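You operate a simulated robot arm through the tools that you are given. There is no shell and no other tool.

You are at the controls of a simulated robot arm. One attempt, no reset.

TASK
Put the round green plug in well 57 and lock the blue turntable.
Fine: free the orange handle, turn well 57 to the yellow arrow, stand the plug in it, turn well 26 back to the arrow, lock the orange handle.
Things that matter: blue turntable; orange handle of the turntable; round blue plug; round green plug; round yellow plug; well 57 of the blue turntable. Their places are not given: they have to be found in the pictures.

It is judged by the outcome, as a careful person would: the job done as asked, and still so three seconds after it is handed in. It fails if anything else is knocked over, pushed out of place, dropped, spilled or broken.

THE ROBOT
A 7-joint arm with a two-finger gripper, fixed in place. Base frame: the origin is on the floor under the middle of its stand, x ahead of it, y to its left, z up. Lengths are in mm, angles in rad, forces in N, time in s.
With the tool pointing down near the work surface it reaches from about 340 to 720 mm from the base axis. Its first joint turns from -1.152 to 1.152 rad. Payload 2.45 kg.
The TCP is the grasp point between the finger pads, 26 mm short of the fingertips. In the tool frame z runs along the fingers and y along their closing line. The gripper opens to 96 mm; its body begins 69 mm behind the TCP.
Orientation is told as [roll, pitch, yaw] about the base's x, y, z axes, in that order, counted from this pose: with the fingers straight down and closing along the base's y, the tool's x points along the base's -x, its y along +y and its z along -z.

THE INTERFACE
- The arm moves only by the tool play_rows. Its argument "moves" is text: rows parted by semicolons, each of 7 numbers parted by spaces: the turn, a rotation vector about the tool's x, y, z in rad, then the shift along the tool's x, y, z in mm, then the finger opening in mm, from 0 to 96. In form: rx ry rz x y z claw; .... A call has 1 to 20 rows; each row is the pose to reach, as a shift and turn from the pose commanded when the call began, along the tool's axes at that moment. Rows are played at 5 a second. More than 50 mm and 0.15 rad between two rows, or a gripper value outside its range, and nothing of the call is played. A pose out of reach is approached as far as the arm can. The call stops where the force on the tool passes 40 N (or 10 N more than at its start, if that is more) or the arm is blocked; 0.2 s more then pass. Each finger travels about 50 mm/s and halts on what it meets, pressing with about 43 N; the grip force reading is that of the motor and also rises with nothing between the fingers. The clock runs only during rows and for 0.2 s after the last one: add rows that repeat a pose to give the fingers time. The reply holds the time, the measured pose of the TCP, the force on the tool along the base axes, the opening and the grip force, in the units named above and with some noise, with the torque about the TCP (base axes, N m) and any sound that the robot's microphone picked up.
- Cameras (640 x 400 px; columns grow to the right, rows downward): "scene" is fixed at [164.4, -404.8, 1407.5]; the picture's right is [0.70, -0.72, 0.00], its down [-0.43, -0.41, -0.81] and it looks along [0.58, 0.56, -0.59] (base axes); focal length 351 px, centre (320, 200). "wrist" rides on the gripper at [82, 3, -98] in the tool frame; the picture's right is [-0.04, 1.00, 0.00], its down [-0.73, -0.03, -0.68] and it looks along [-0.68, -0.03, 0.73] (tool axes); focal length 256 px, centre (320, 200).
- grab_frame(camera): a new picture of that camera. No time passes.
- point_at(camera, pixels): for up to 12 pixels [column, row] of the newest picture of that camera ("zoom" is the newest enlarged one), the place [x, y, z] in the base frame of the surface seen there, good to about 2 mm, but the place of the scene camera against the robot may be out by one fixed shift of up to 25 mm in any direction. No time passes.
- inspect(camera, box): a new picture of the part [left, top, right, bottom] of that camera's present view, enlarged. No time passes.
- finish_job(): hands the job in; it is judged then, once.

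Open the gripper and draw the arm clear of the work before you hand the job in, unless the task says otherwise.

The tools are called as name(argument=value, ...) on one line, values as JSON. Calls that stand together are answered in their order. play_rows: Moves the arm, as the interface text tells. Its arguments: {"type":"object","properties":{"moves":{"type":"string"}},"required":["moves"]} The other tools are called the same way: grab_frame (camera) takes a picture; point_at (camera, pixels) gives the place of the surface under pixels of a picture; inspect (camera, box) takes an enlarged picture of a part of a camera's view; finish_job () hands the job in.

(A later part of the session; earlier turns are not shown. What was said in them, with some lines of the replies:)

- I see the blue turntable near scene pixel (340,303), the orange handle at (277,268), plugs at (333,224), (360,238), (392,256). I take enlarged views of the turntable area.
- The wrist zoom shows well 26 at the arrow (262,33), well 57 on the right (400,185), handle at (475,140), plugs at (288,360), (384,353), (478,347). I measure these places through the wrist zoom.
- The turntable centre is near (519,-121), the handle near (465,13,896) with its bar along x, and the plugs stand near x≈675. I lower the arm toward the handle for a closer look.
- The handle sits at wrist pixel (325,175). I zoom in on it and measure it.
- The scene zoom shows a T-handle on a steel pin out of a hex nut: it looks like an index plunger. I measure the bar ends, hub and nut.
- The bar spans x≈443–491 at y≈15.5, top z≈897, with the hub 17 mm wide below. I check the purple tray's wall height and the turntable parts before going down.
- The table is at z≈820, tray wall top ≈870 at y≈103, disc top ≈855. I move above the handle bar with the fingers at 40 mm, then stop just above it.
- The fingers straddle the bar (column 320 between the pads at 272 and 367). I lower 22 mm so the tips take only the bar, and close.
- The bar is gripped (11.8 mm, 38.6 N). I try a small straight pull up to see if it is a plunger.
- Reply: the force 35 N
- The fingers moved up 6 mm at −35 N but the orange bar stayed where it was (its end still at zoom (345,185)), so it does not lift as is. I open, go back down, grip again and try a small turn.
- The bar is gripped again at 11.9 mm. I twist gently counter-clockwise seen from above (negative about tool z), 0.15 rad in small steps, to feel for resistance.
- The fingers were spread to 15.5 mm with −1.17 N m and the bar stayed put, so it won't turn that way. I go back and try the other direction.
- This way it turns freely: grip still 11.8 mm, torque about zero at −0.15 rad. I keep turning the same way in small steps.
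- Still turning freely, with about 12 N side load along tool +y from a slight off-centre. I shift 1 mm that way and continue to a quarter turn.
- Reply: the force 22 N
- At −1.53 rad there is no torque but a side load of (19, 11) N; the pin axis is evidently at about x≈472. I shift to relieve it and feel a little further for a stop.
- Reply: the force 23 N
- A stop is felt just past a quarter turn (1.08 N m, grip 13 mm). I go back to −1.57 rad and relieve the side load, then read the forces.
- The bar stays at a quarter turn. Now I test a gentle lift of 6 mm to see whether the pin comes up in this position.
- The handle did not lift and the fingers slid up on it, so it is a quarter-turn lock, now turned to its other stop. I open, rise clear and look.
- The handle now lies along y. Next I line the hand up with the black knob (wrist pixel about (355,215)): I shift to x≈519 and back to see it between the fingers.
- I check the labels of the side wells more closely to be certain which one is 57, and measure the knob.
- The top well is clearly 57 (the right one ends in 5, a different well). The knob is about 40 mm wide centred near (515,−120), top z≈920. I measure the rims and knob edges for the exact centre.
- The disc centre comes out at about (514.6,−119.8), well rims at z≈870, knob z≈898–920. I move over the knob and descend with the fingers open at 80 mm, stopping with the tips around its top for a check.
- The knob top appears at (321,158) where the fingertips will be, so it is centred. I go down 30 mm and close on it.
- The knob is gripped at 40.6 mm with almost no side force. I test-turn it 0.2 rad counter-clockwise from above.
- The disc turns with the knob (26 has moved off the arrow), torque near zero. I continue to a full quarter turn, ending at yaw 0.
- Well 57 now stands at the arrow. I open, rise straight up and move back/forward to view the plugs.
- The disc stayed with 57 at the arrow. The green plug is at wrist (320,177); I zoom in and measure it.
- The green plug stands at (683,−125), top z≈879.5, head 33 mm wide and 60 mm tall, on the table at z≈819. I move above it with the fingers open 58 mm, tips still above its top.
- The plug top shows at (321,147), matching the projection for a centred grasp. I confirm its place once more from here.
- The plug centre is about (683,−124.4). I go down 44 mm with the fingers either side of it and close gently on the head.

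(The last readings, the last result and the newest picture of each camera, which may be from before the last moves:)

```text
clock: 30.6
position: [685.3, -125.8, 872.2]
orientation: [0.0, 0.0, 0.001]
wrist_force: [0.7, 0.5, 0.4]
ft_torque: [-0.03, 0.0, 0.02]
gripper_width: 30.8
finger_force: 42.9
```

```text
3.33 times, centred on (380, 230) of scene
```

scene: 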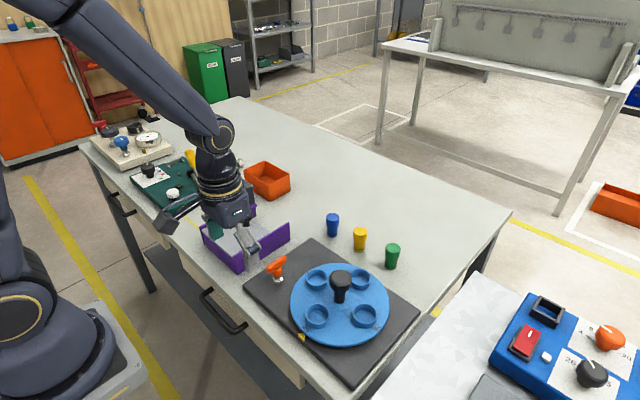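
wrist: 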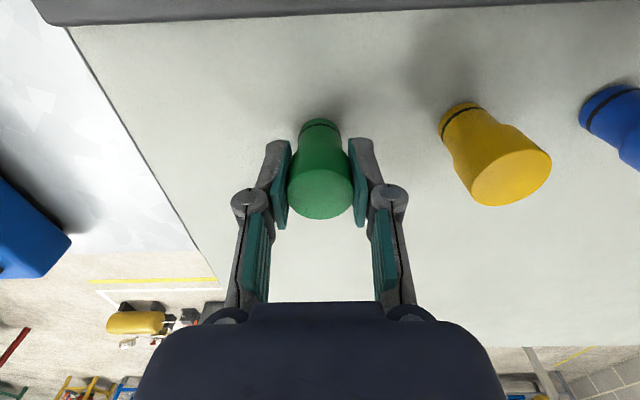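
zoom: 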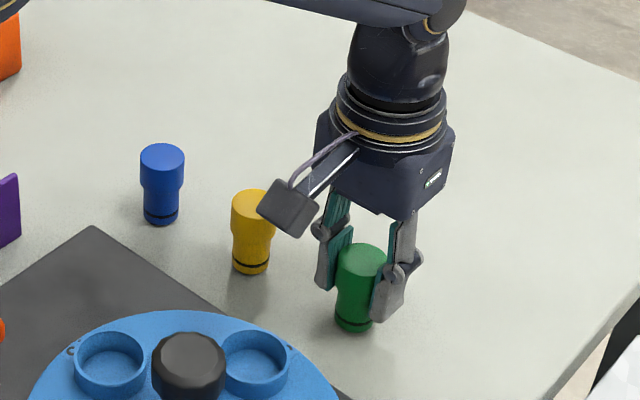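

The plug is held at 30.8 mm. I lift it straight up 138 mm and check the hold.

play_rows(moves="0 0 0 0 0 -10 28; 0 0 0 0 0 -40 28; 0 0 0 0 0 -75 28; 0 0 0 0 0 -110 28; 0 0 0 0 0 -138 28; 0 0 0 0 0 -138 28")

grab_frame(camera="wrist")

```text
clock: 32.0
position: [682.6, -124.8, 1011.5]
orientation: [-0.001, -0.001, 0.002]
wrist_force: [0.4, 0.5, -1.0]
ft_torque: [0.03, 0.02, -0.01]
gripper_width: 30.7
finger_force: 42.9
```

```text
taken
```

wrist: 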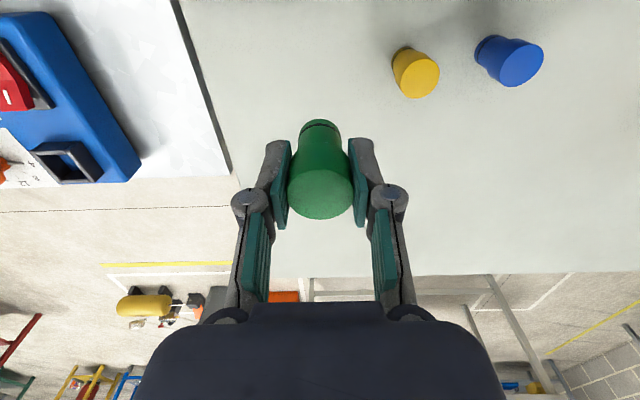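

The plug is held upright and clear. I carry it at this height back over the disc to above well 57.

play_rows(moves="0 0 0 30 0 0 28; 0 0 0 65 1 0 28; 0 0 0 100 2 0 28; 0 0 0 135 3 0 28; 0 0 0 170 4 0 28; 0 0 0 205 4.5 0 28; 0 0 0 230.6 4.5 0 28; 0 0 0 230.6 4.5 0 28")

grab_frame(camera="wrist")

inspect(camera="scene", box=[240, 200, 420, 360])

```text
clock: 33.8
position: [452.0, -121.2, 1010.1]
orientation: [0.001, -0.001, 0.0]
wrist_force: [0.1, -0.2, -1.3]
ft_torque: [-0.01, -0.02, -0.02]
gripper_width: 30.8
finger_force: 42.6
```

```text
taken
```

wrist: 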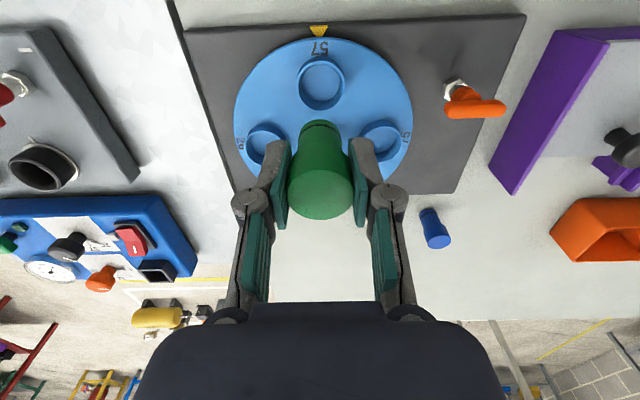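

```text
2.50 times, centred on (330, 280) of scene
```

zoom: 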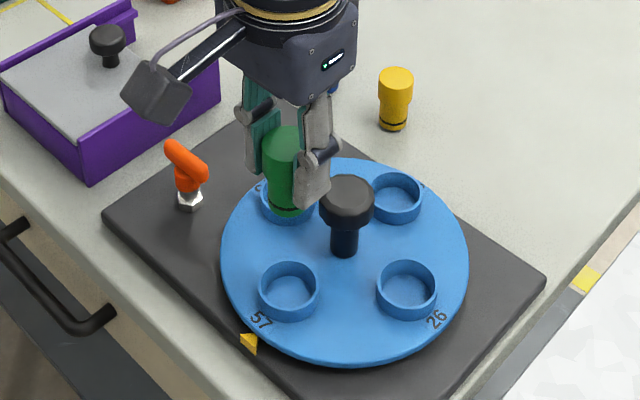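

Well 57 shows at wrist (320,83) straight behind the arrow. I zoom on it to get its exact centre.

inspect(camera="wrist", box=[280, 15, 376, 120])

grab_frame(camera="wrist")

```text
3.81 times, centred on (328, 68) of wrist
```

zoom: 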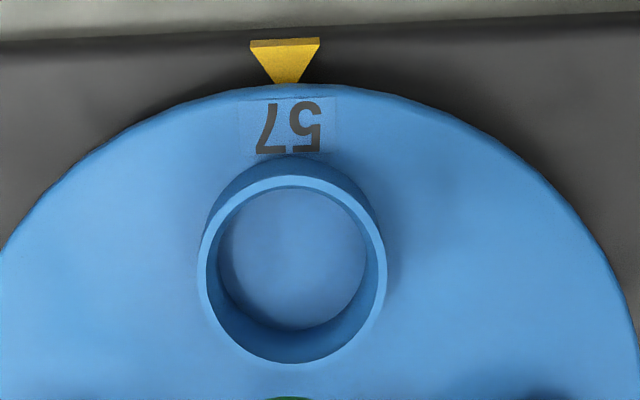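

```text
taken
```

wrist: 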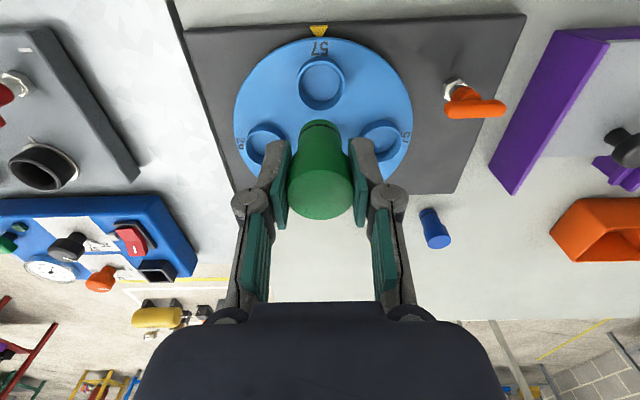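

I read the rim points of well 57 from that zoom.

point_at(camera="zoom", pixels=[[203, 268], [382, 268], [292, 184], [292, 358], [230, 210], [355, 210], [225, 328], [358, 328], [292, 265], [285, 60], [230, 265], [350, 265]])

```text
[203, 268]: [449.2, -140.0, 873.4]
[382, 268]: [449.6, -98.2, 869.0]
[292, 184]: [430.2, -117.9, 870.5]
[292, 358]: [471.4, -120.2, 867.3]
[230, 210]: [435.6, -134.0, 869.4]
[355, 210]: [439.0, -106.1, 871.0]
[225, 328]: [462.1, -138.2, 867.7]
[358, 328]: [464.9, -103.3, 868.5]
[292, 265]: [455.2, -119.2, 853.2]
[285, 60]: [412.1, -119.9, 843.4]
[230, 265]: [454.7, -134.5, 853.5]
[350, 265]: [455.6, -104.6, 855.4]
```

Rim centre is about (451.2,−119.3), inner width ≈39 mm, floor z≈854, so the plug (27 mm foot) has room. I correct 1 mm and lower to about 4 mm above the floor.

play_rows(moves="0 0 0 1 0.6 10 28; 0 0 0 1 0.6 35 28; 0 0 0 1 0.6 60 28; 0 0 0 1 0.6 80 28; 0 0 0 1 0.6 92 28; 0 0 0 1 0.6 98 28; 0 0 0 1 0.6 98 28")

grab_frame(camera="wrist")

inspect(camera="scene", box=[260, 240, 380, 360])

```text
clock: 35.4
position: [452.3, -120.2, 911.6]
orientation: [0.0, 0.001, 0.002]
wrist_force: [-0.3, 0.0, -0.7]
ft_torque: [-0.04, 0.0, -0.02]
gripper_width: 30.5
finger_force: 43.6
```

```text
taken
```

wrist: 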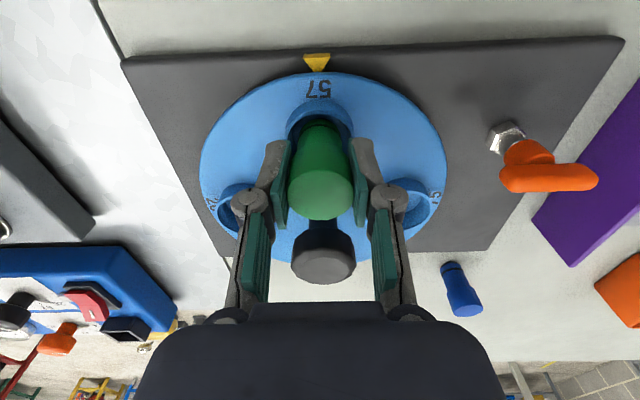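

```text
3.33 times, centred on (320, 300) of scene
```

zoom: 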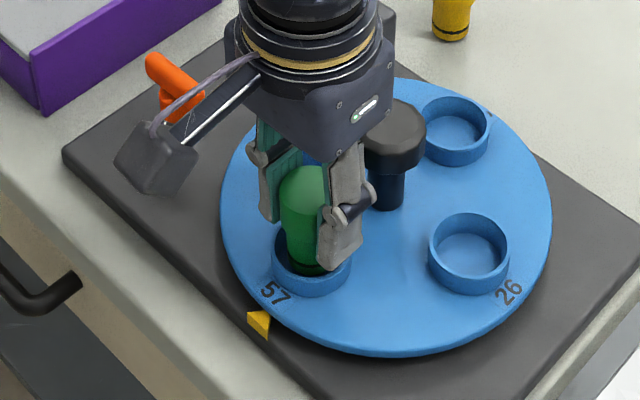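

The plug foot is inside the well. I lower in 1 mm steps and watch the upward force.

play_rows(moves="0 0 0 0 0 1 28; 0 0 0 0 0 2 28; 0 0 0 0 0 3 28; 0 0 0 0 0 4 28; 0 0 0 0 0 4 28")

```text
clock: 36.6
position: [451.9, -120.3, 907.0]
orientation: [0.0, -0.001, 0.002]
wrist_force: [-0.2, 0.1, 2.6]
ft_torque: [0.04, 0.01, -0.01]
gripper_width: 30.9
finger_force: 43.2
```

The force changed from −0.7 to +2.6 N, perhaps first contact. I lower one more millimetre to confirm.

play_rows(moves="0 0 0 0 0 0.5 28; 0 0 0 0 0 1 28; 0 0 0 0 0 1 28")

```text
clock: 37.4
position: [451.8, -118.1, 907.6]
orientation: [0.0, 0.001, 0.001]
wrist_force: [-1.6, 0.0, 12.1]
ft_torque: [0.05, 0.14, 0.01]
gripper_width: 30.7
finger_force: 43.2
```

12 N upward: the plug stands on the well floor. I ease up 1 mm, open slowly, and rise straight up.

play_rows(moves="0 0 0 0 0 -0.9 28; 0 0 0 0 0 -0.9 31; 0 0 0 0 0 -0.9 36; 0 0 0 0 0 -0.9 44; 0 0 0 0 0 -0.9 52; 0 0 0 0 0 -0.9 56; 0 0 0 0 0 -15 56; 0 0 0 0 0 -40 56; 0 0 0 0 0 -80 56; 0 0 0 0 0 -115 56; 0 0 0 0 0 -115 56")

grab_frame(camera="wrist")

inspect(camera="scene", box=[240, 220, 400, 360])

```text
clock: 39.8
position: [452.2, -120.3, 1022.9]
orientation: [0.001, 0.001, 0.0]
wrist_force: [-0.3, 0.0, -0.3]
ft_torque: [0.02, -0.01, 0.02]
gripper_width: 56.1
finger_force: 0.0
```

```text
taken
```

wrist: 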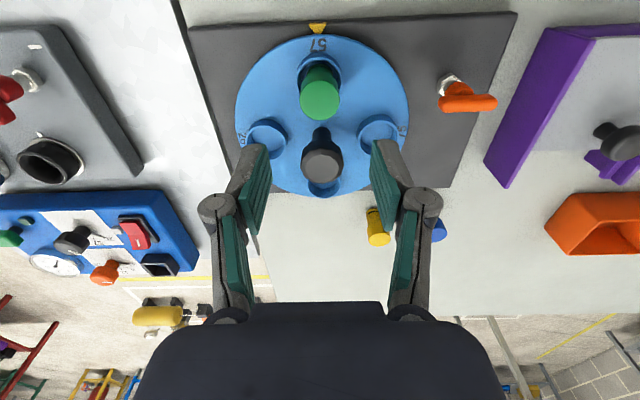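

```text
2.86 times, centred on (320, 290) of scene
```

zoom: 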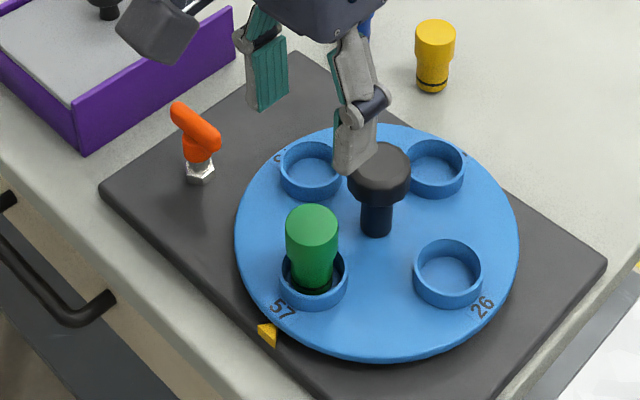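

The green plug stands upright in well 57. I go back over the knob at yaw 0 with the fingers open 80 mm, and descend to just around its top for a check.

play_rows(moves="0 0 0 -20 -0.4 0 66; 0 0 0 -42 -0.4 0 80; 0 0 0 -63.3 -0.4 0 80; 0 0 0 -63.3 -0.4 40 80; 0 0 0 -63.3 -0.4 70 80; 0 0 0 -63.3 -0.4 80 80; 0 0 0 -63.3 -0.4 80 80")

grab_frame(camera="wrist")

inspect(camera="scene", box=[240, 200, 420, 360])

```text
clock: 41.4
position: [515.1, -121.2, 943.5]
orientation: [0.001, -0.001, 0.001]
wrist_force: [0.1, -0.9, -0.1]
ft_torque: [-0.01, 0.02, -0.02]
gripper_width: 79.9
finger_force: 0.1
```

```text
taken
```

wrist: 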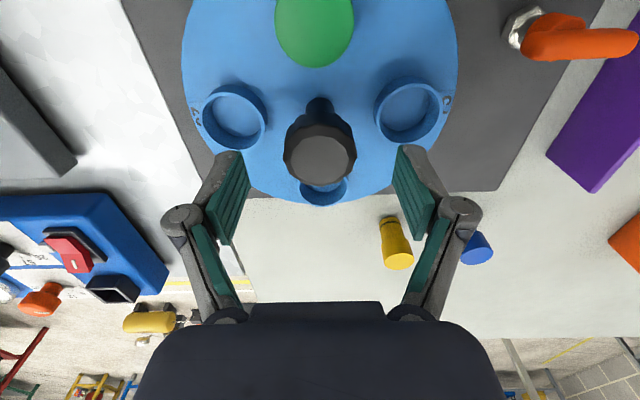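

```text
2.50 times, centred on (330, 280) of scene
```

zoom: 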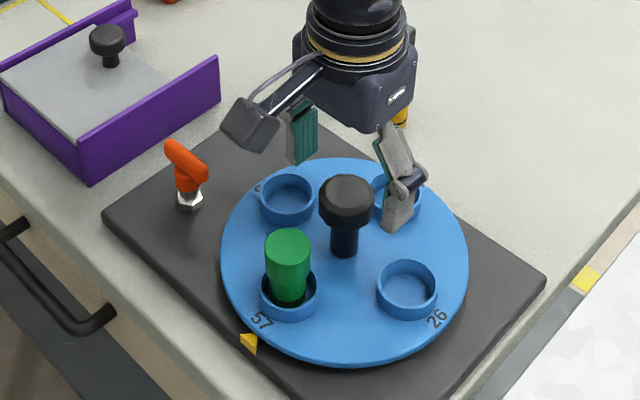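

The knob at (320,155) is centred between the open fingers and the plug is clear in front. I go down 30 mm and grip the knob.

play_rows(moves="0 0 0 0 0 15 80; 0 0 0 0 0 30 80; 0 0 0 0 0 30 60; 0 0 0 0 0 30 46; 0 0 0 0 0 30 32; 0 0 0 0 0 30 32; 0 0 0 0 0 30 32")

grab_frame(camera="wrist")

```text
clock: 43.0
position: [514.2, -120.3, 912.9]
orientation: [0.0, -0.001, 0.002]
wrist_force: [-0.4, 1.7, 0.4]
ft_torque: [-0.01, 0.04, 0.0]
gripper_width: 40.9
finger_force: 45.2
```

```text
taken
```

wrist: 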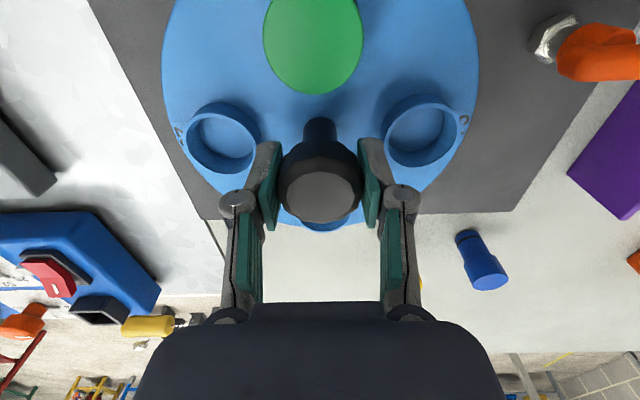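

The knob is held (40.9 mm). I turn it slowly back a quarter turn clockwise, to bring well 26 to the arrow.

play_rows(moves="0 0 0.03 0 0 0 32; 0 0 0.09 0 0 0 32; 0 0 0.17 0 0 0 32; 0 0 0.26 0 0 0 32; 0 0 0.35 0 0 0 32; 0 0 0.44 0 0 0 32; 0 0 0.53 0 0 0 32; 0 0 0.62 0 0 0 32; 0 0 0.71 0 0 0 32; 0 0 0.80 0 0 0 32; 0 0 0.89 0 0 0 32; 0 0 0.98 0 0 0 32; 0 0 1.07 0 0 0 32; 0 0 1.16 0 0 0 32; 0 0 1.25 0 0 0 32; 0 0 1.34 0 0 0 32; 0 0 1.42 0 0 0 32; 0 0 1.49 0 0 0 32; 0 0 1.54 0 0 0 32; 0 0 1.571 0 0 0 32")

inspect(camera="scene", box=[240, 200, 420, 360])

grab_frame(camera="wrist")

```text
clock: 47.2
position: [515.7, -120.3, 911.9]
orientation: [-0.001, 0.0, -1.572]
wrist_force: [-17.4, 1.2, 2.5]
ft_torque: [-0.39, 0.15, 0.02]
gripper_width: 40.8
finger_force: 44.7
```

```text
2.50 times, centred on (330, 280) of scene
```

zoom: 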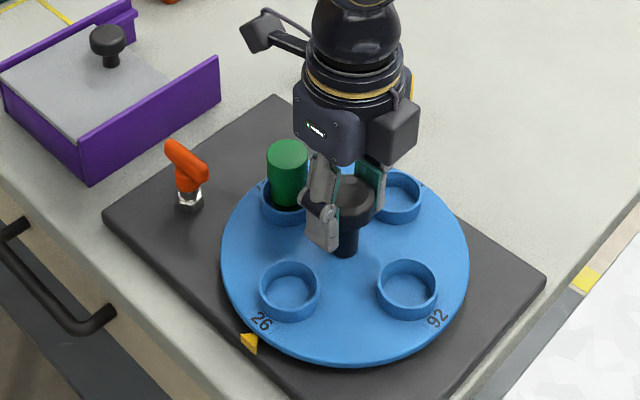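

```text
taken
```

wrist: 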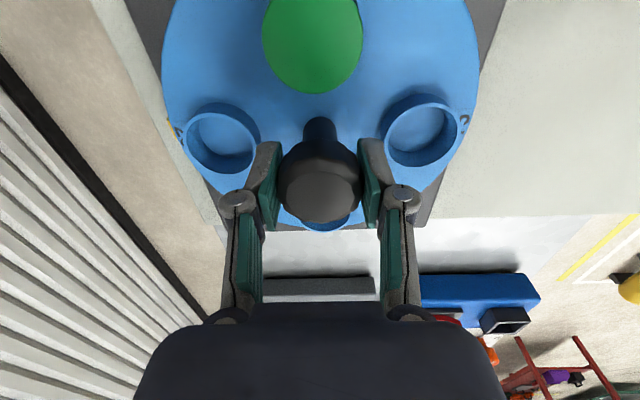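

Well 26 is back at the arrow and the plug stands in well 57 at the left. I relieve the side load, open, rise and check the alignment.

play_rows(moves="0 0 0 0 -1 0 32; 0 0 0 0 -1 0 50; 0 0 0 0 -1 0 66; 0 0 0 0 -1 0 80; 0 0 0 0 -1 0 80; 0 0 0 0 -1 -40 80; 0 0 0 0 -1 -80 80; 0 0 0 0 -1 -112 80; 0 0 0 0 -1 -112 80")

inspect(camera="scene", box=[240, 200, 420, 380])

grab_frame(camera="wrist")

```text
clock: 49.2
position: [513.7, -119.6, 1025.2]
orientation: [-0.001, -0.001, -1.571]
wrist_force: [0.3, 0.4, 0.3]
ft_torque: [0.01, -0.03, 0.01]
gripper_width: 80.1
finger_force: 0.1
```

```text
2.22 times, centred on (330, 290) of scene
```

zoom: 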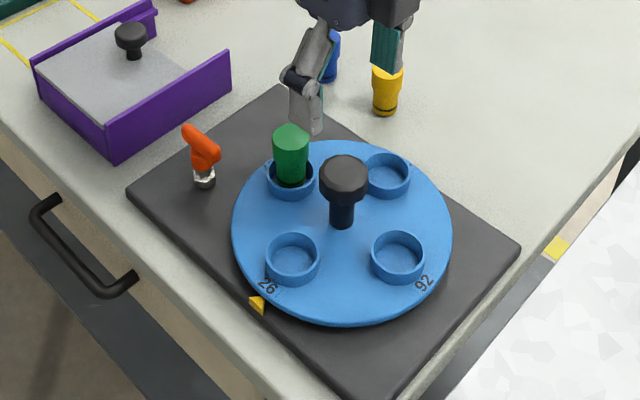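

```text
taken
```

wrist: 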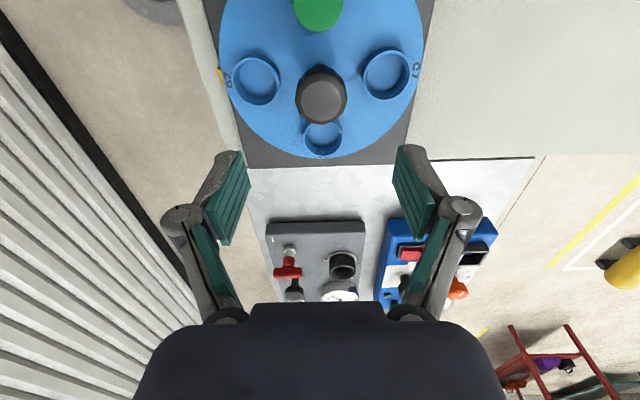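

The wells sit exactly as in the first picture (26 at the arrow, plug in 57). I now move back over the orange handle at the same height to measure it again.

play_rows(moves="0 0 0 35 -11 0 70; 0 0 0 70 -22 0 60; 0 0 0 105 -33 0 50; 0 0 0 140 -43.7 0 44; 0 0 0 160 -43.7 0 44; 0 0 0 160 -43.7 0 44")

grab_frame(camera="wrist")

inspect(camera="wrist", box=[270, 60, 370, 160])

```text
clock: 50.6
position: [471.4, 39.8, 1022.9]
orientation: [-0.001, 0.001, -1.572]
wrist_force: [0.7, 0.0, -0.2]
ft_torque: [0.01, 0.02, 0.02]
gripper_width: 44.1
finger_force: 0.0
```

```text
taken
```

wrist: 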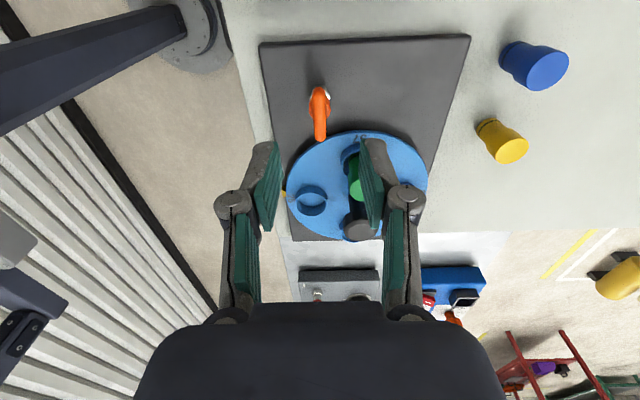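

```text
4.00 times, centred on (320, 110) of wrist
```

zoom: 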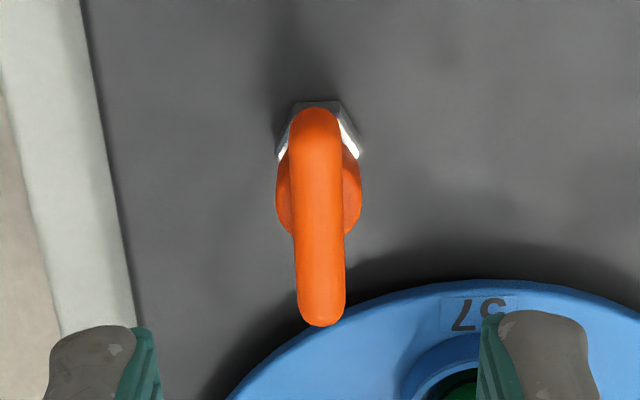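

The bar runs from zoom (316,115) to (322,320), almost straight along the tool. I measure its points.

point_at(camera="zoom", pixels=[[316, 115], [317, 150], [318, 200], [319, 250], [321, 300], [321, 322], [280, 190], [358, 185], [294, 230], [343, 230], [282, 150], [354, 150]])

```text
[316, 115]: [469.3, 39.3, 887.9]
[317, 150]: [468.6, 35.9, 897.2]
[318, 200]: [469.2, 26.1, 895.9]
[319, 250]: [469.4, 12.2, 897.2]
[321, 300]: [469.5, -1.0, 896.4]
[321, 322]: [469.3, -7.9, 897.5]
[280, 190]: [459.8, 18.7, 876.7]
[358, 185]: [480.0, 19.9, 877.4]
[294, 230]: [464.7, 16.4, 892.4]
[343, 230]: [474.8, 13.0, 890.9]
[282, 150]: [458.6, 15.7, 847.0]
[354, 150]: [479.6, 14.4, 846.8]
```

The bar is centred at (469.5,16) along y, top z≈897. I move over its centre and descend with the fingers open 44 mm to the same grip height as before, then close.

play_rows(moves="0 0 0 -24.2 -0.5 0 40; 0 0 0 -24.2 -0.5 45 40; 0 0 0 -24.2 -0.5 85 40; 0 0 0 -24.2 -0.5 105 40; 0 0 0 -24.2 -0.5 116 40; 0 0 0 -24.2 -0.5 116 24; 0 0 0 -24.2 -0.5 116 8; 0 0 0 -24.2 -0.5 116 8; 0 0 0 -24.2 -0.5 116 8")

grab_frame(camera="wrist")

inspect(camera="scene", box=[230, 210, 390, 330])

```text
clock: 52.6
position: [470.1, 16.9, 908.9]
orientation: [-0.004, 0.002, -1.572]
wrist_force: [-9.0, -0.7, -3.4]
ft_torque: [0.51, 0.25, -0.01]
gripper_width: 12.2
finger_force: 38.5
```

```text
taken
```

wrist: 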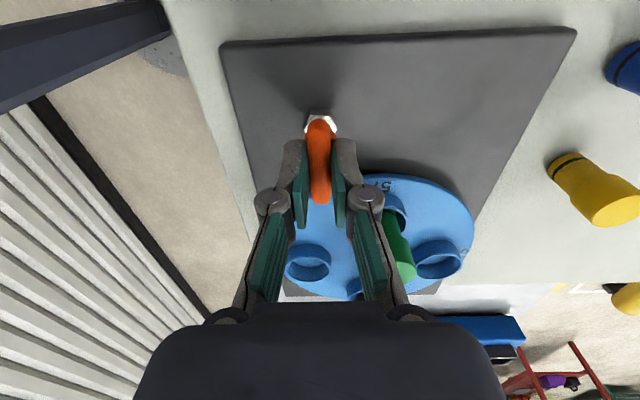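

```text
3.33 times, centred on (310, 270) of scene
```

zoom: 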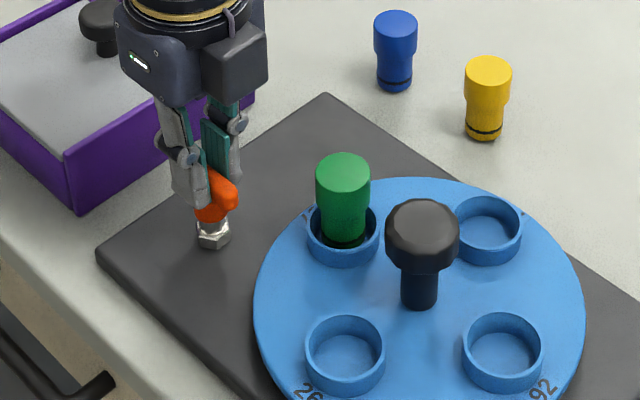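

The bar is held (12.2 mm). I turn it counter-clockwise in small steps, first 0.4 rad, with a 0.8 mm shift against the side load.

play_rows(moves="0 0 0 0 -0.8 0 8; 0 0 -0.08 0 -0.8 0 8; 0 0 -0.16 0 -0.8 0 8; 0 0 -0.24 0 -0.8 0 8; 0 0 -0.32 0 -0.8 0 8; 0 0 -0.4 0 -0.8 0 8; 0 0 -0.4 0 -0.8 0 8")

inspect(camera="scene", box=[230, 210, 390, 330])

```text
clock: 54.2
position: [469.3, 15.4, 908.5]
orientation: [-0.001, 0.0, -1.167]
wrist_force: [-5.3, -0.2, -1.0]
ft_torque: [-0.05, 0.11, 0.0]
gripper_width: 12.0
finger_force: 38.2
```

```text
3.33 times, centred on (310, 270) of scene
```

zoom: 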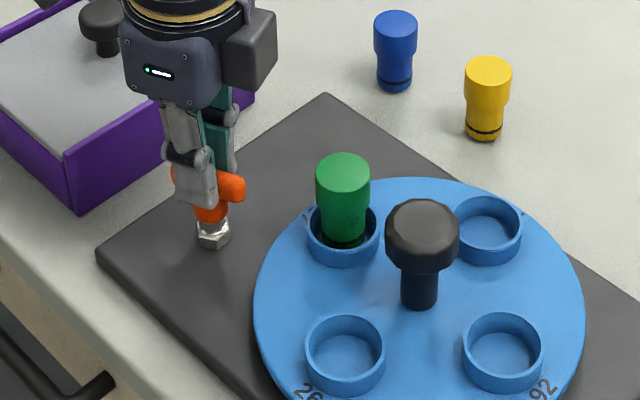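

The handle turns freely with the grip (torque ≈0). I continue to yaw 0 in small steps.

play_rows(moves="0 0 -0.1 0 0 0 8; 0 0 -0.2 0 0 0 8; 0 0 -0.3 0 0 0 8; 0 0 -0.4 0 0 0 8; 0 0 -0.5 0 0 0 8; 0 0 -0.6 0 0 0 8; 0 0 -0.7 0 0 0 8; 0 0 -0.8 0 0 0 8; 0 0 -0.9 0 0 0 8; 0 0 -1.0 0 0 0 8; 0 0 -1.08 0 0 0 8; 0 0 -1.14 0 0 0 8; 0 0 -1.17 0 0 0 8; 0 0 -1.17 0 0 0 8")

inspect(camera="scene", box=[230, 210, 390, 330])

```text
clock: 57.2
position: [468.8, 15.5, 908.4]
orientation: [0.0, 0.002, 0.001]
wrist_force: [-11.1, -4.0, 15.1]
ft_torque: [-0.12, -0.12, -0.03]
gripper_width: 12.0
finger_force: 38.3
```

```text
3.33 times, centred on (310, 270) of scene
```

zoom: 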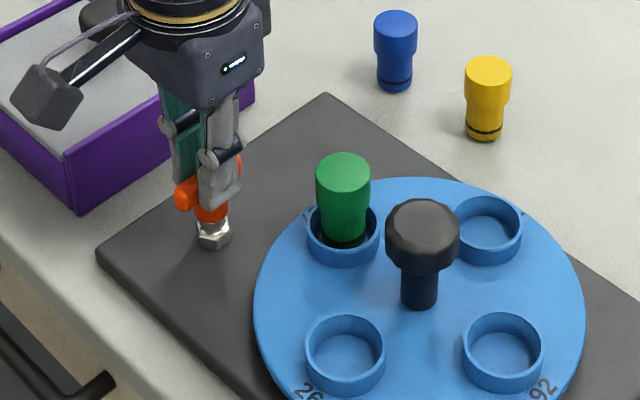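

The bar is back along x at yaw 0 with no torque. I press a little further to feel the locked stop.

play_rows(moves="0 0 -0.04 0 0 0 8; 0 0 -0.08 0 0 0 8; 0 0 -0.08 0 0 0 8")

```text
clock: 58.0
position: [470.0, 14.3, 906.8]
orientation: [0.0, 0.002, 0.079]
wrist_force: [-8.3, -8.7, 1.3]
ft_torque: [-0.16, 0.11, -1.1]
gripper_width: 13.9
finger_force: 40.1
```

The stop is felt (−1.1 N m at +0.08 rad), so the handle is fully back in its locked position. I return to yaw 0, open, and rise clear to check.

play_rows(moves="0 0 0.08 0 0 0 8; 0 0 0.08 0 0 0 25; 0 0 0.08 0 0 0 40; 0 0 0.08 0 0 0 40; 0 0 0.08 0 0 -40 40; 0 0 0.08 0 0 -80 40; 0 0 0.08 0 0 -115 40; 0 0 0.08 0 0 -115 40")

grab_frame(camera="wrist")

inspect(camera="scene", box=[240, 200, 420, 380])

```text
clock: 59.8
position: [470.3, 16.8, 1022.2]
orientation: [-0.002, 0.0, -0.001]
wrist_force: [0.3, -0.1, -0.7]
ft_torque: [0.0, -0.01, -0.02]
gripper_width: 39.7
finger_force: 0.0
```

```text
taken
```

wrist: 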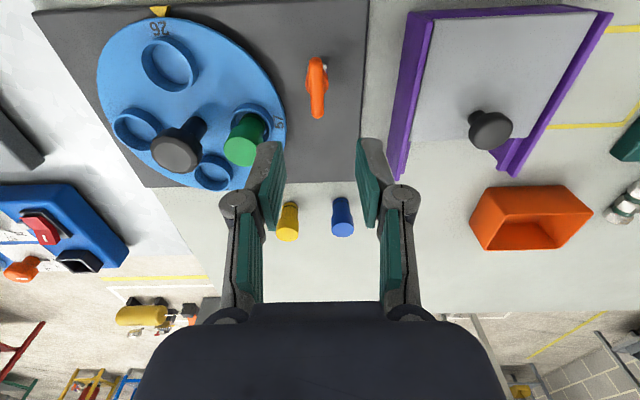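

```text
2.22 times, centred on (330, 290) of scene
```

zoom: 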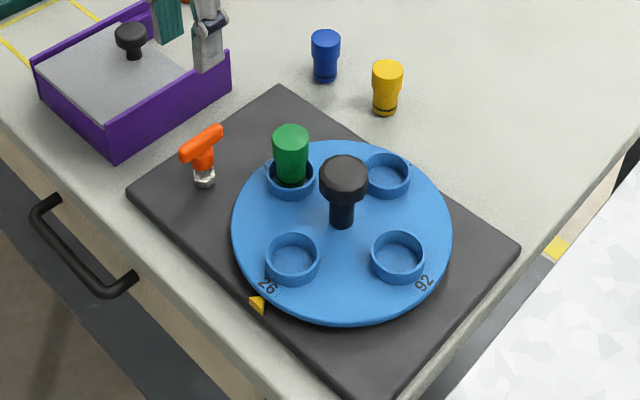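

Everything looks as in the first picture with the plug in well 57. To be sure the disc is truly locked I will do a gentle twist test on the knob, coming with yaw −1.57 (fingers along x, clear of the plug); first I move there at height.

play_rows(moves="0 0 0.131 -4 -11 0 44; 0 0 0.262 -8 -22 0 48; 0 0 0.393 -12 -34 0 52; 0 0 0.524 -16 -45 0 56; 0 0 0.655 -20 -57 0 60; 0 0 0.786 -24 -68 0 64; 0 0 0.917 -28 -79 0 68; 0 0 1.048 -32 -91 0 72; 0 0 1.179 -36 -102 0 76; 0 0 1.31 -40 -113 0 80; 0 0 1.44 -44 -125 0 80; 0 0 1.57 -46 -135.8 0 80; 0 0 1.57 -46 -135.8 0 80")

grab_frame(camera="wrist")

inspect(camera="scene", box=[240, 200, 420, 380])

```text
clock: 62.6
position: [514.8, -119.8, 1022.4]
orientation: [0.001, 0.0, -1.572]
wrist_force: [-0.2, -0.3, 0.5]
ft_torque: [0.0, -0.01, 0.02]
gripper_width: 79.9
finger_force: 0.0
```

```text
taken
```

wrist: 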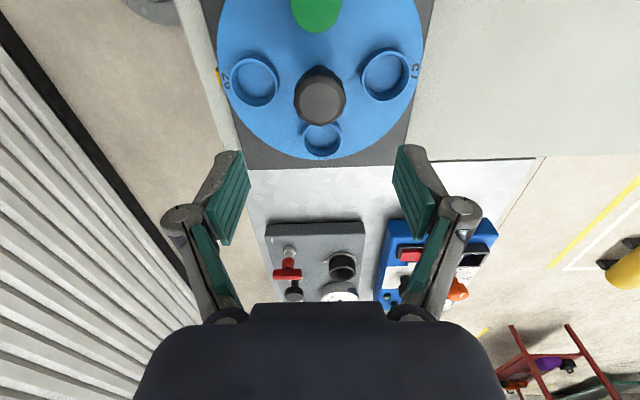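

```text
2.22 times, centred on (330, 290) of scene
```

zoom: 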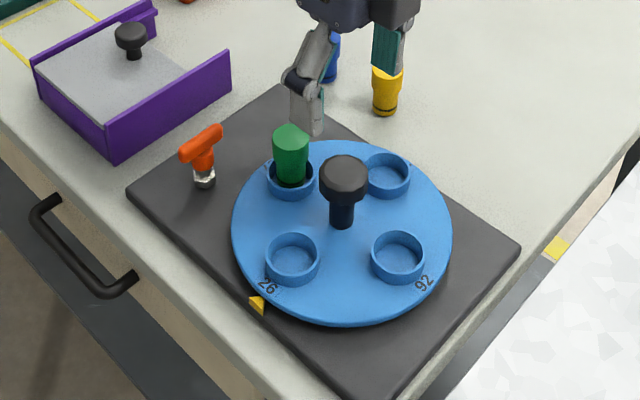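

The hand is over the knob with the plug clear on the +y side. I descend, grip the knob as before and give a tiny 0.04 rad twist.

play_rows(moves="0 0 0 0 0 40 80; 0 0 0 0 0 80 80; 0 0 0 0 0 100 80; 0 0 0 0 0 111 80; 0 0 0 0 0 111 60; 0 0 0 0 0 111 46; 0 0 0 0 0 111 32; 0 0 0 0 0 111 32; 0 0 0 0 0 111 32; 0 0 -0.02 0 0 111 32; 0 0 -0.04 0 0 111 32; 0 0 -0.04 0 0 111 32")

grab_frame(camera="wrist")

```text
clock: 65.2
position: [515.2, -118.7, 910.8]
orientation: [-0.002, -0.001, -1.527]
wrist_force: [-6.5, 1.3, -3.7]
ft_torque: [0.55, -0.04, -0.16]
gripper_width: 40.5
finger_force: 45.1
```

```text
taken
```

wrist: 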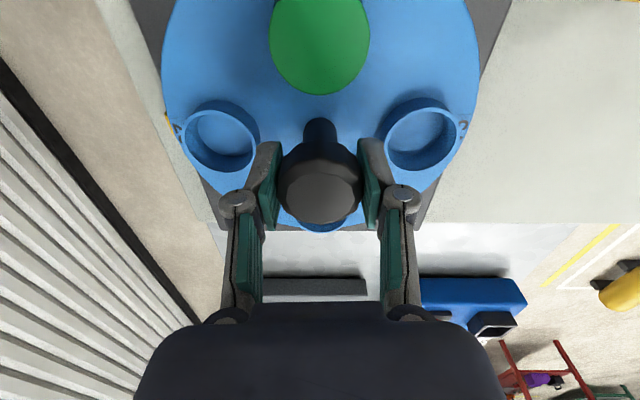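

The plug's image moved from (312,45) to (320,47) in the hand's view, so the disc stayed while the hand turned 0.04 rad. I twist to 0.1 rad to confirm, then return.

play_rows(moves="0 0 -0.03 0 0 0 32; 0 0 -0.06 0 0 0 32; 0 0 -0.06 0 0 0 32")

grab_frame(camera="wrist")

inspect(camera="scene", box=[240, 200, 420, 380])

```text
clock: 66.0
position: [515.2, -119.8, 910.9]
orientation: [-0.001, 0.0, -1.469]
wrist_force: [-8.0, 2.4, -10.1]
ft_torque: [0.32, -0.06, -0.08]
gripper_width: 40.5
finger_force: 44.6
```

```text
taken
```

wrist: 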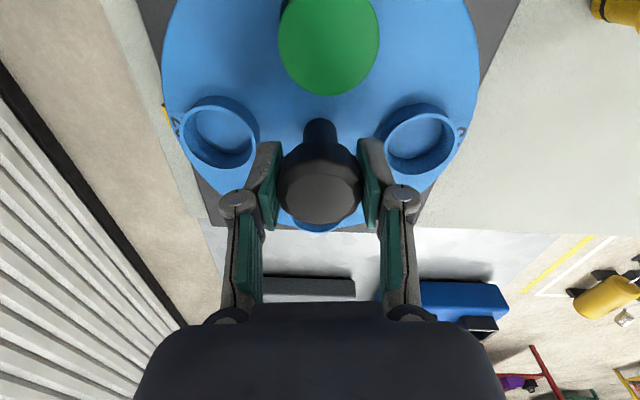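

```text
2.22 times, centred on (330, 290) of scene
```

zoom: 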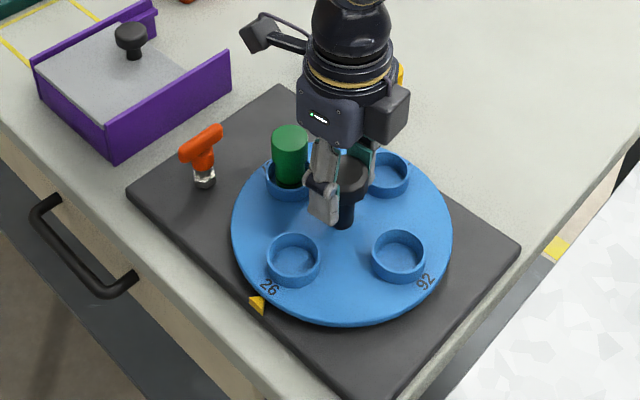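

The picture is ambiguous: torque is small and the labels seem slightly shifted. I zoom in on the present state before returning.

inspect(camera="scene", box=[290, 310, 340, 350])

inspect(camera="wrist", box=[150, 80, 270, 190])

inspect(camera="wrist", box=[370, 80, 490, 190])

```text
10.00 times, centred on (315, 330) of scene
```

zoom: 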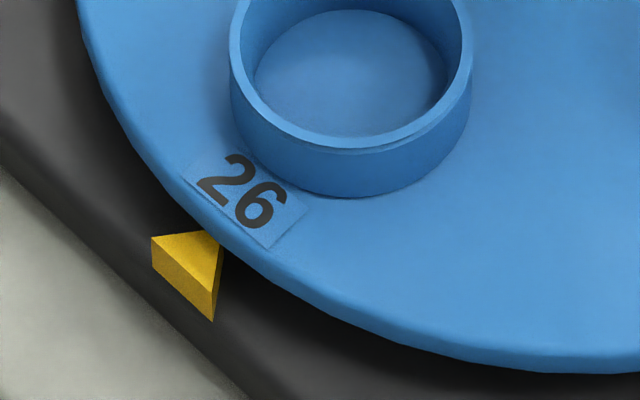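

```text
3.64 times, centred on (210, 135) of wrist
```

zoom: 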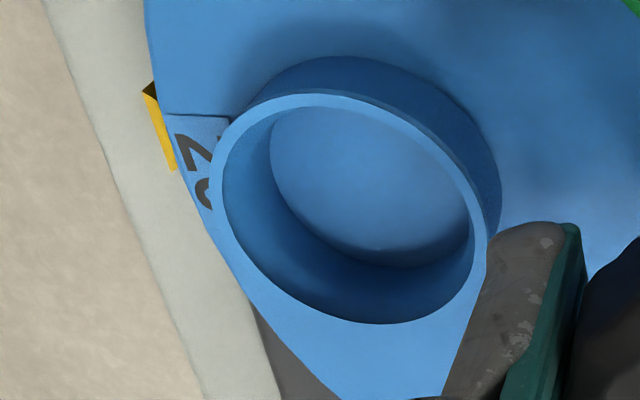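

```text
3.64 times, centred on (430, 135) of wrist
```

zoom: 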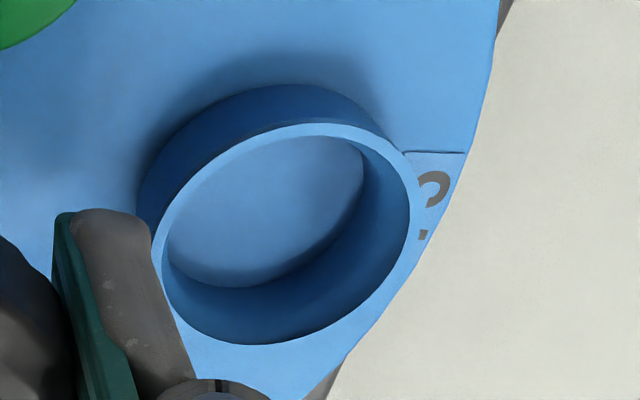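

I turn the hand back to −1.57 and take the same zoom for comparison.

play_rows(moves="0 0 0.03 0 0 0 32; 0 0 0.07 0 0 0 32; 0 0 0.1 0 0 0 32; 0 0 0.1 0 0 0 32")

inspect(camera="scene", box=[290, 310, 340, 350])

grab_frame(camera="wrist")

inspect(camera="wrist", box=[150, 80, 270, 190])

```text
clock: 67.0
position: [514.3, -119.8, 911.9]
orientation: [-0.002, 0.001, -1.573]
wrist_force: [-10.0, -5.3, -17.5]
ft_torque: [-0.64, 0.16, 0.14]
gripper_width: 40.4
finger_force: 45.4
```

```text
10.00 times, centred on (315, 330) of scene
```

zoom: 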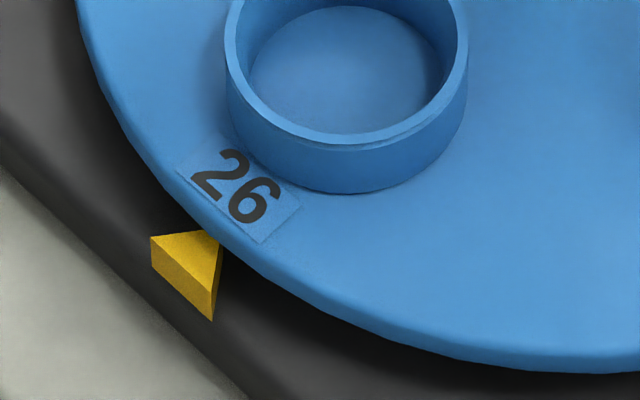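

```text
taken
```

wrist: 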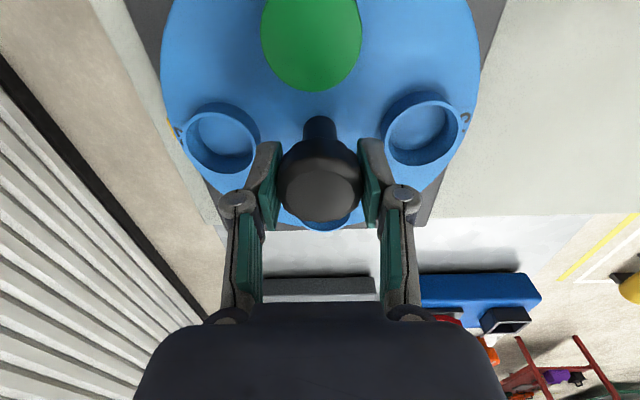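

```text
3.64 times, centred on (210, 135) of wrist
```

zoom: 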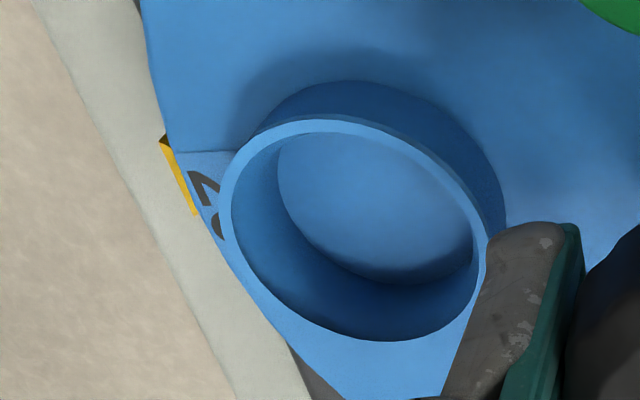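

In the hand's view the wells and plug shifted by about 0.075 rad of the 0.1 rad twist, while the disc itself only moved within about 0.025 rad of pin play: it is held by the lock (earlier it followed the knob fully). I open, rise, and look once more.

play_rows(moves="0 0 0 0 0 0 50; 0 0 0 0 0 0 66; 0 0 0 0 0 0 80; 0 0 0 0 0 0 80; 0 0 0 0 0 -40 80; 0 0 0 0 0 -80 80; 0 0 0 0 0 -120 80; 0 0 0 0 0 -160 80; 0 0 0 0 0 -200 80; 0 0 0 0 0 -200 80")

inspect(camera="scene", box=[240, 200, 420, 380])

inspect(camera="scene", box=[290, 310, 340, 350])

inspect(camera="scene", box=[250, 240, 330, 300])

```text
clock: 69.2
position: [514.4, -119.6, 1112.9]
orientation: [0.001, 0.0, -1.57]
wrist_force: [-0.6, -0.3, 0.6]
ft_torque: [0.02, 0.01, -0.01]
gripper_width: 80.0
finger_force: 0.1
```

```text
2.22 times, centred on (330, 290) of scene
```

zoom: 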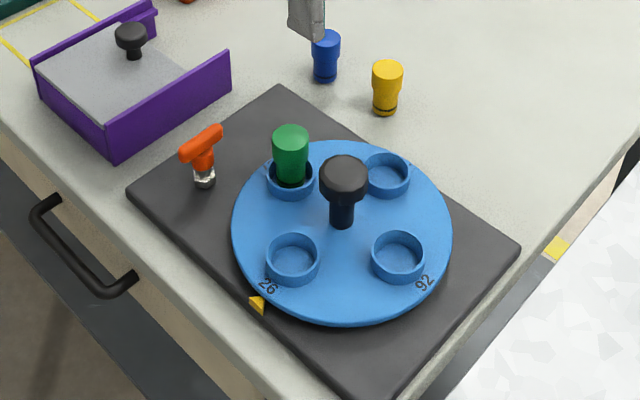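

```text
10.00 times, centred on (315, 330) of scene
```

zoom: 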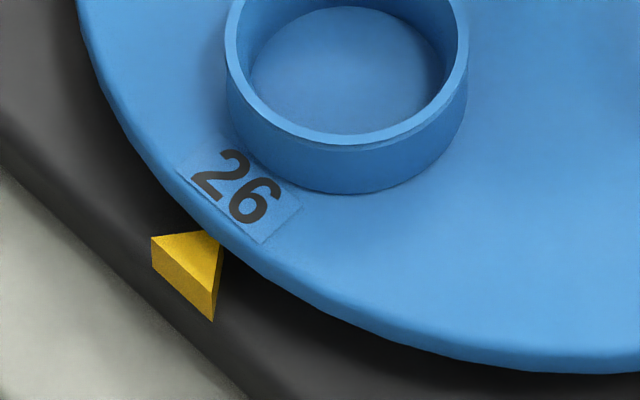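

```text
6.67 times, centred on (290, 270) of scene
```

zoom: 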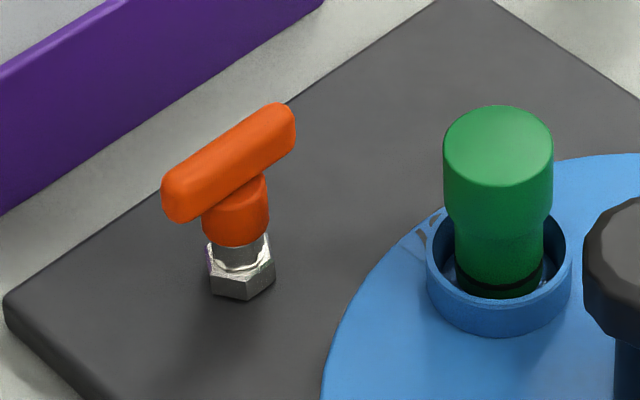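

The plug stands upright in well 57, 26 is at the arrow, and the handle bar is back at its original angle. I draw the arm back and up, clear of the work.

play_rows(moves="0 0 0 0 -25 -15 80; 0 0 0 0 -55 -30 80; 0 0 0 5 -85 -45 80; 0 0 0 10 -115 -60 80; 0 0 0 10 -115 -60 80; 0 0 0 10 -115 -60 80")

grab_frame(camera="scene")

```text
clock: 70.6
position: [399.1, -109.1, 1171.3]
orientation: [0.001, -0.001, -1.57]
wrist_force: [0.7, 0.0, 0.0]
ft_torque: [0.03, 0.01, 0.0]
gripper_width: 79.9
finger_force: 0.1
```

```text
taken
```

scene: 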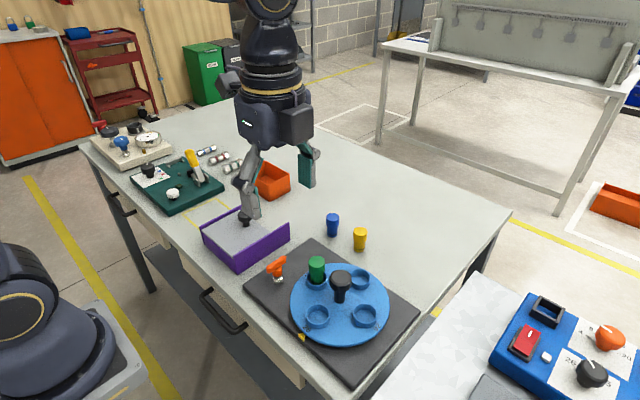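

The final picture shows the green plug standing in well 57 at (317,270), well 26 at the arrow, the handle locked, the blue and yellow plugs untouched, and the arm clear with the gripper open. I hand the job in.

finish_job()

```text
The job is handed in.
```

The green plug is standing upright in well 57, well 26 is back at the yellow arrow, and the orange handle is turned back to its locked stop. The job is handed in.

- **Handle:** it is a quarter-turn lock. It turned clockwise, seen from above, to free the turntable. I turned it back until I felt the stop, and in the pictures the bar is at its original angle.
- **Lock check:** after locking, I twisted the turntable knob by 0.1 rad. The disc moved only about 0.025 rad while the knob slipped in the fingers; when free it had followed the knob fully. I read that as locked with a little play in the lock.
- **Everything else:** the blue and yellow plugs are where they started. The gripper is open and the arm is drawn back clear of the work.
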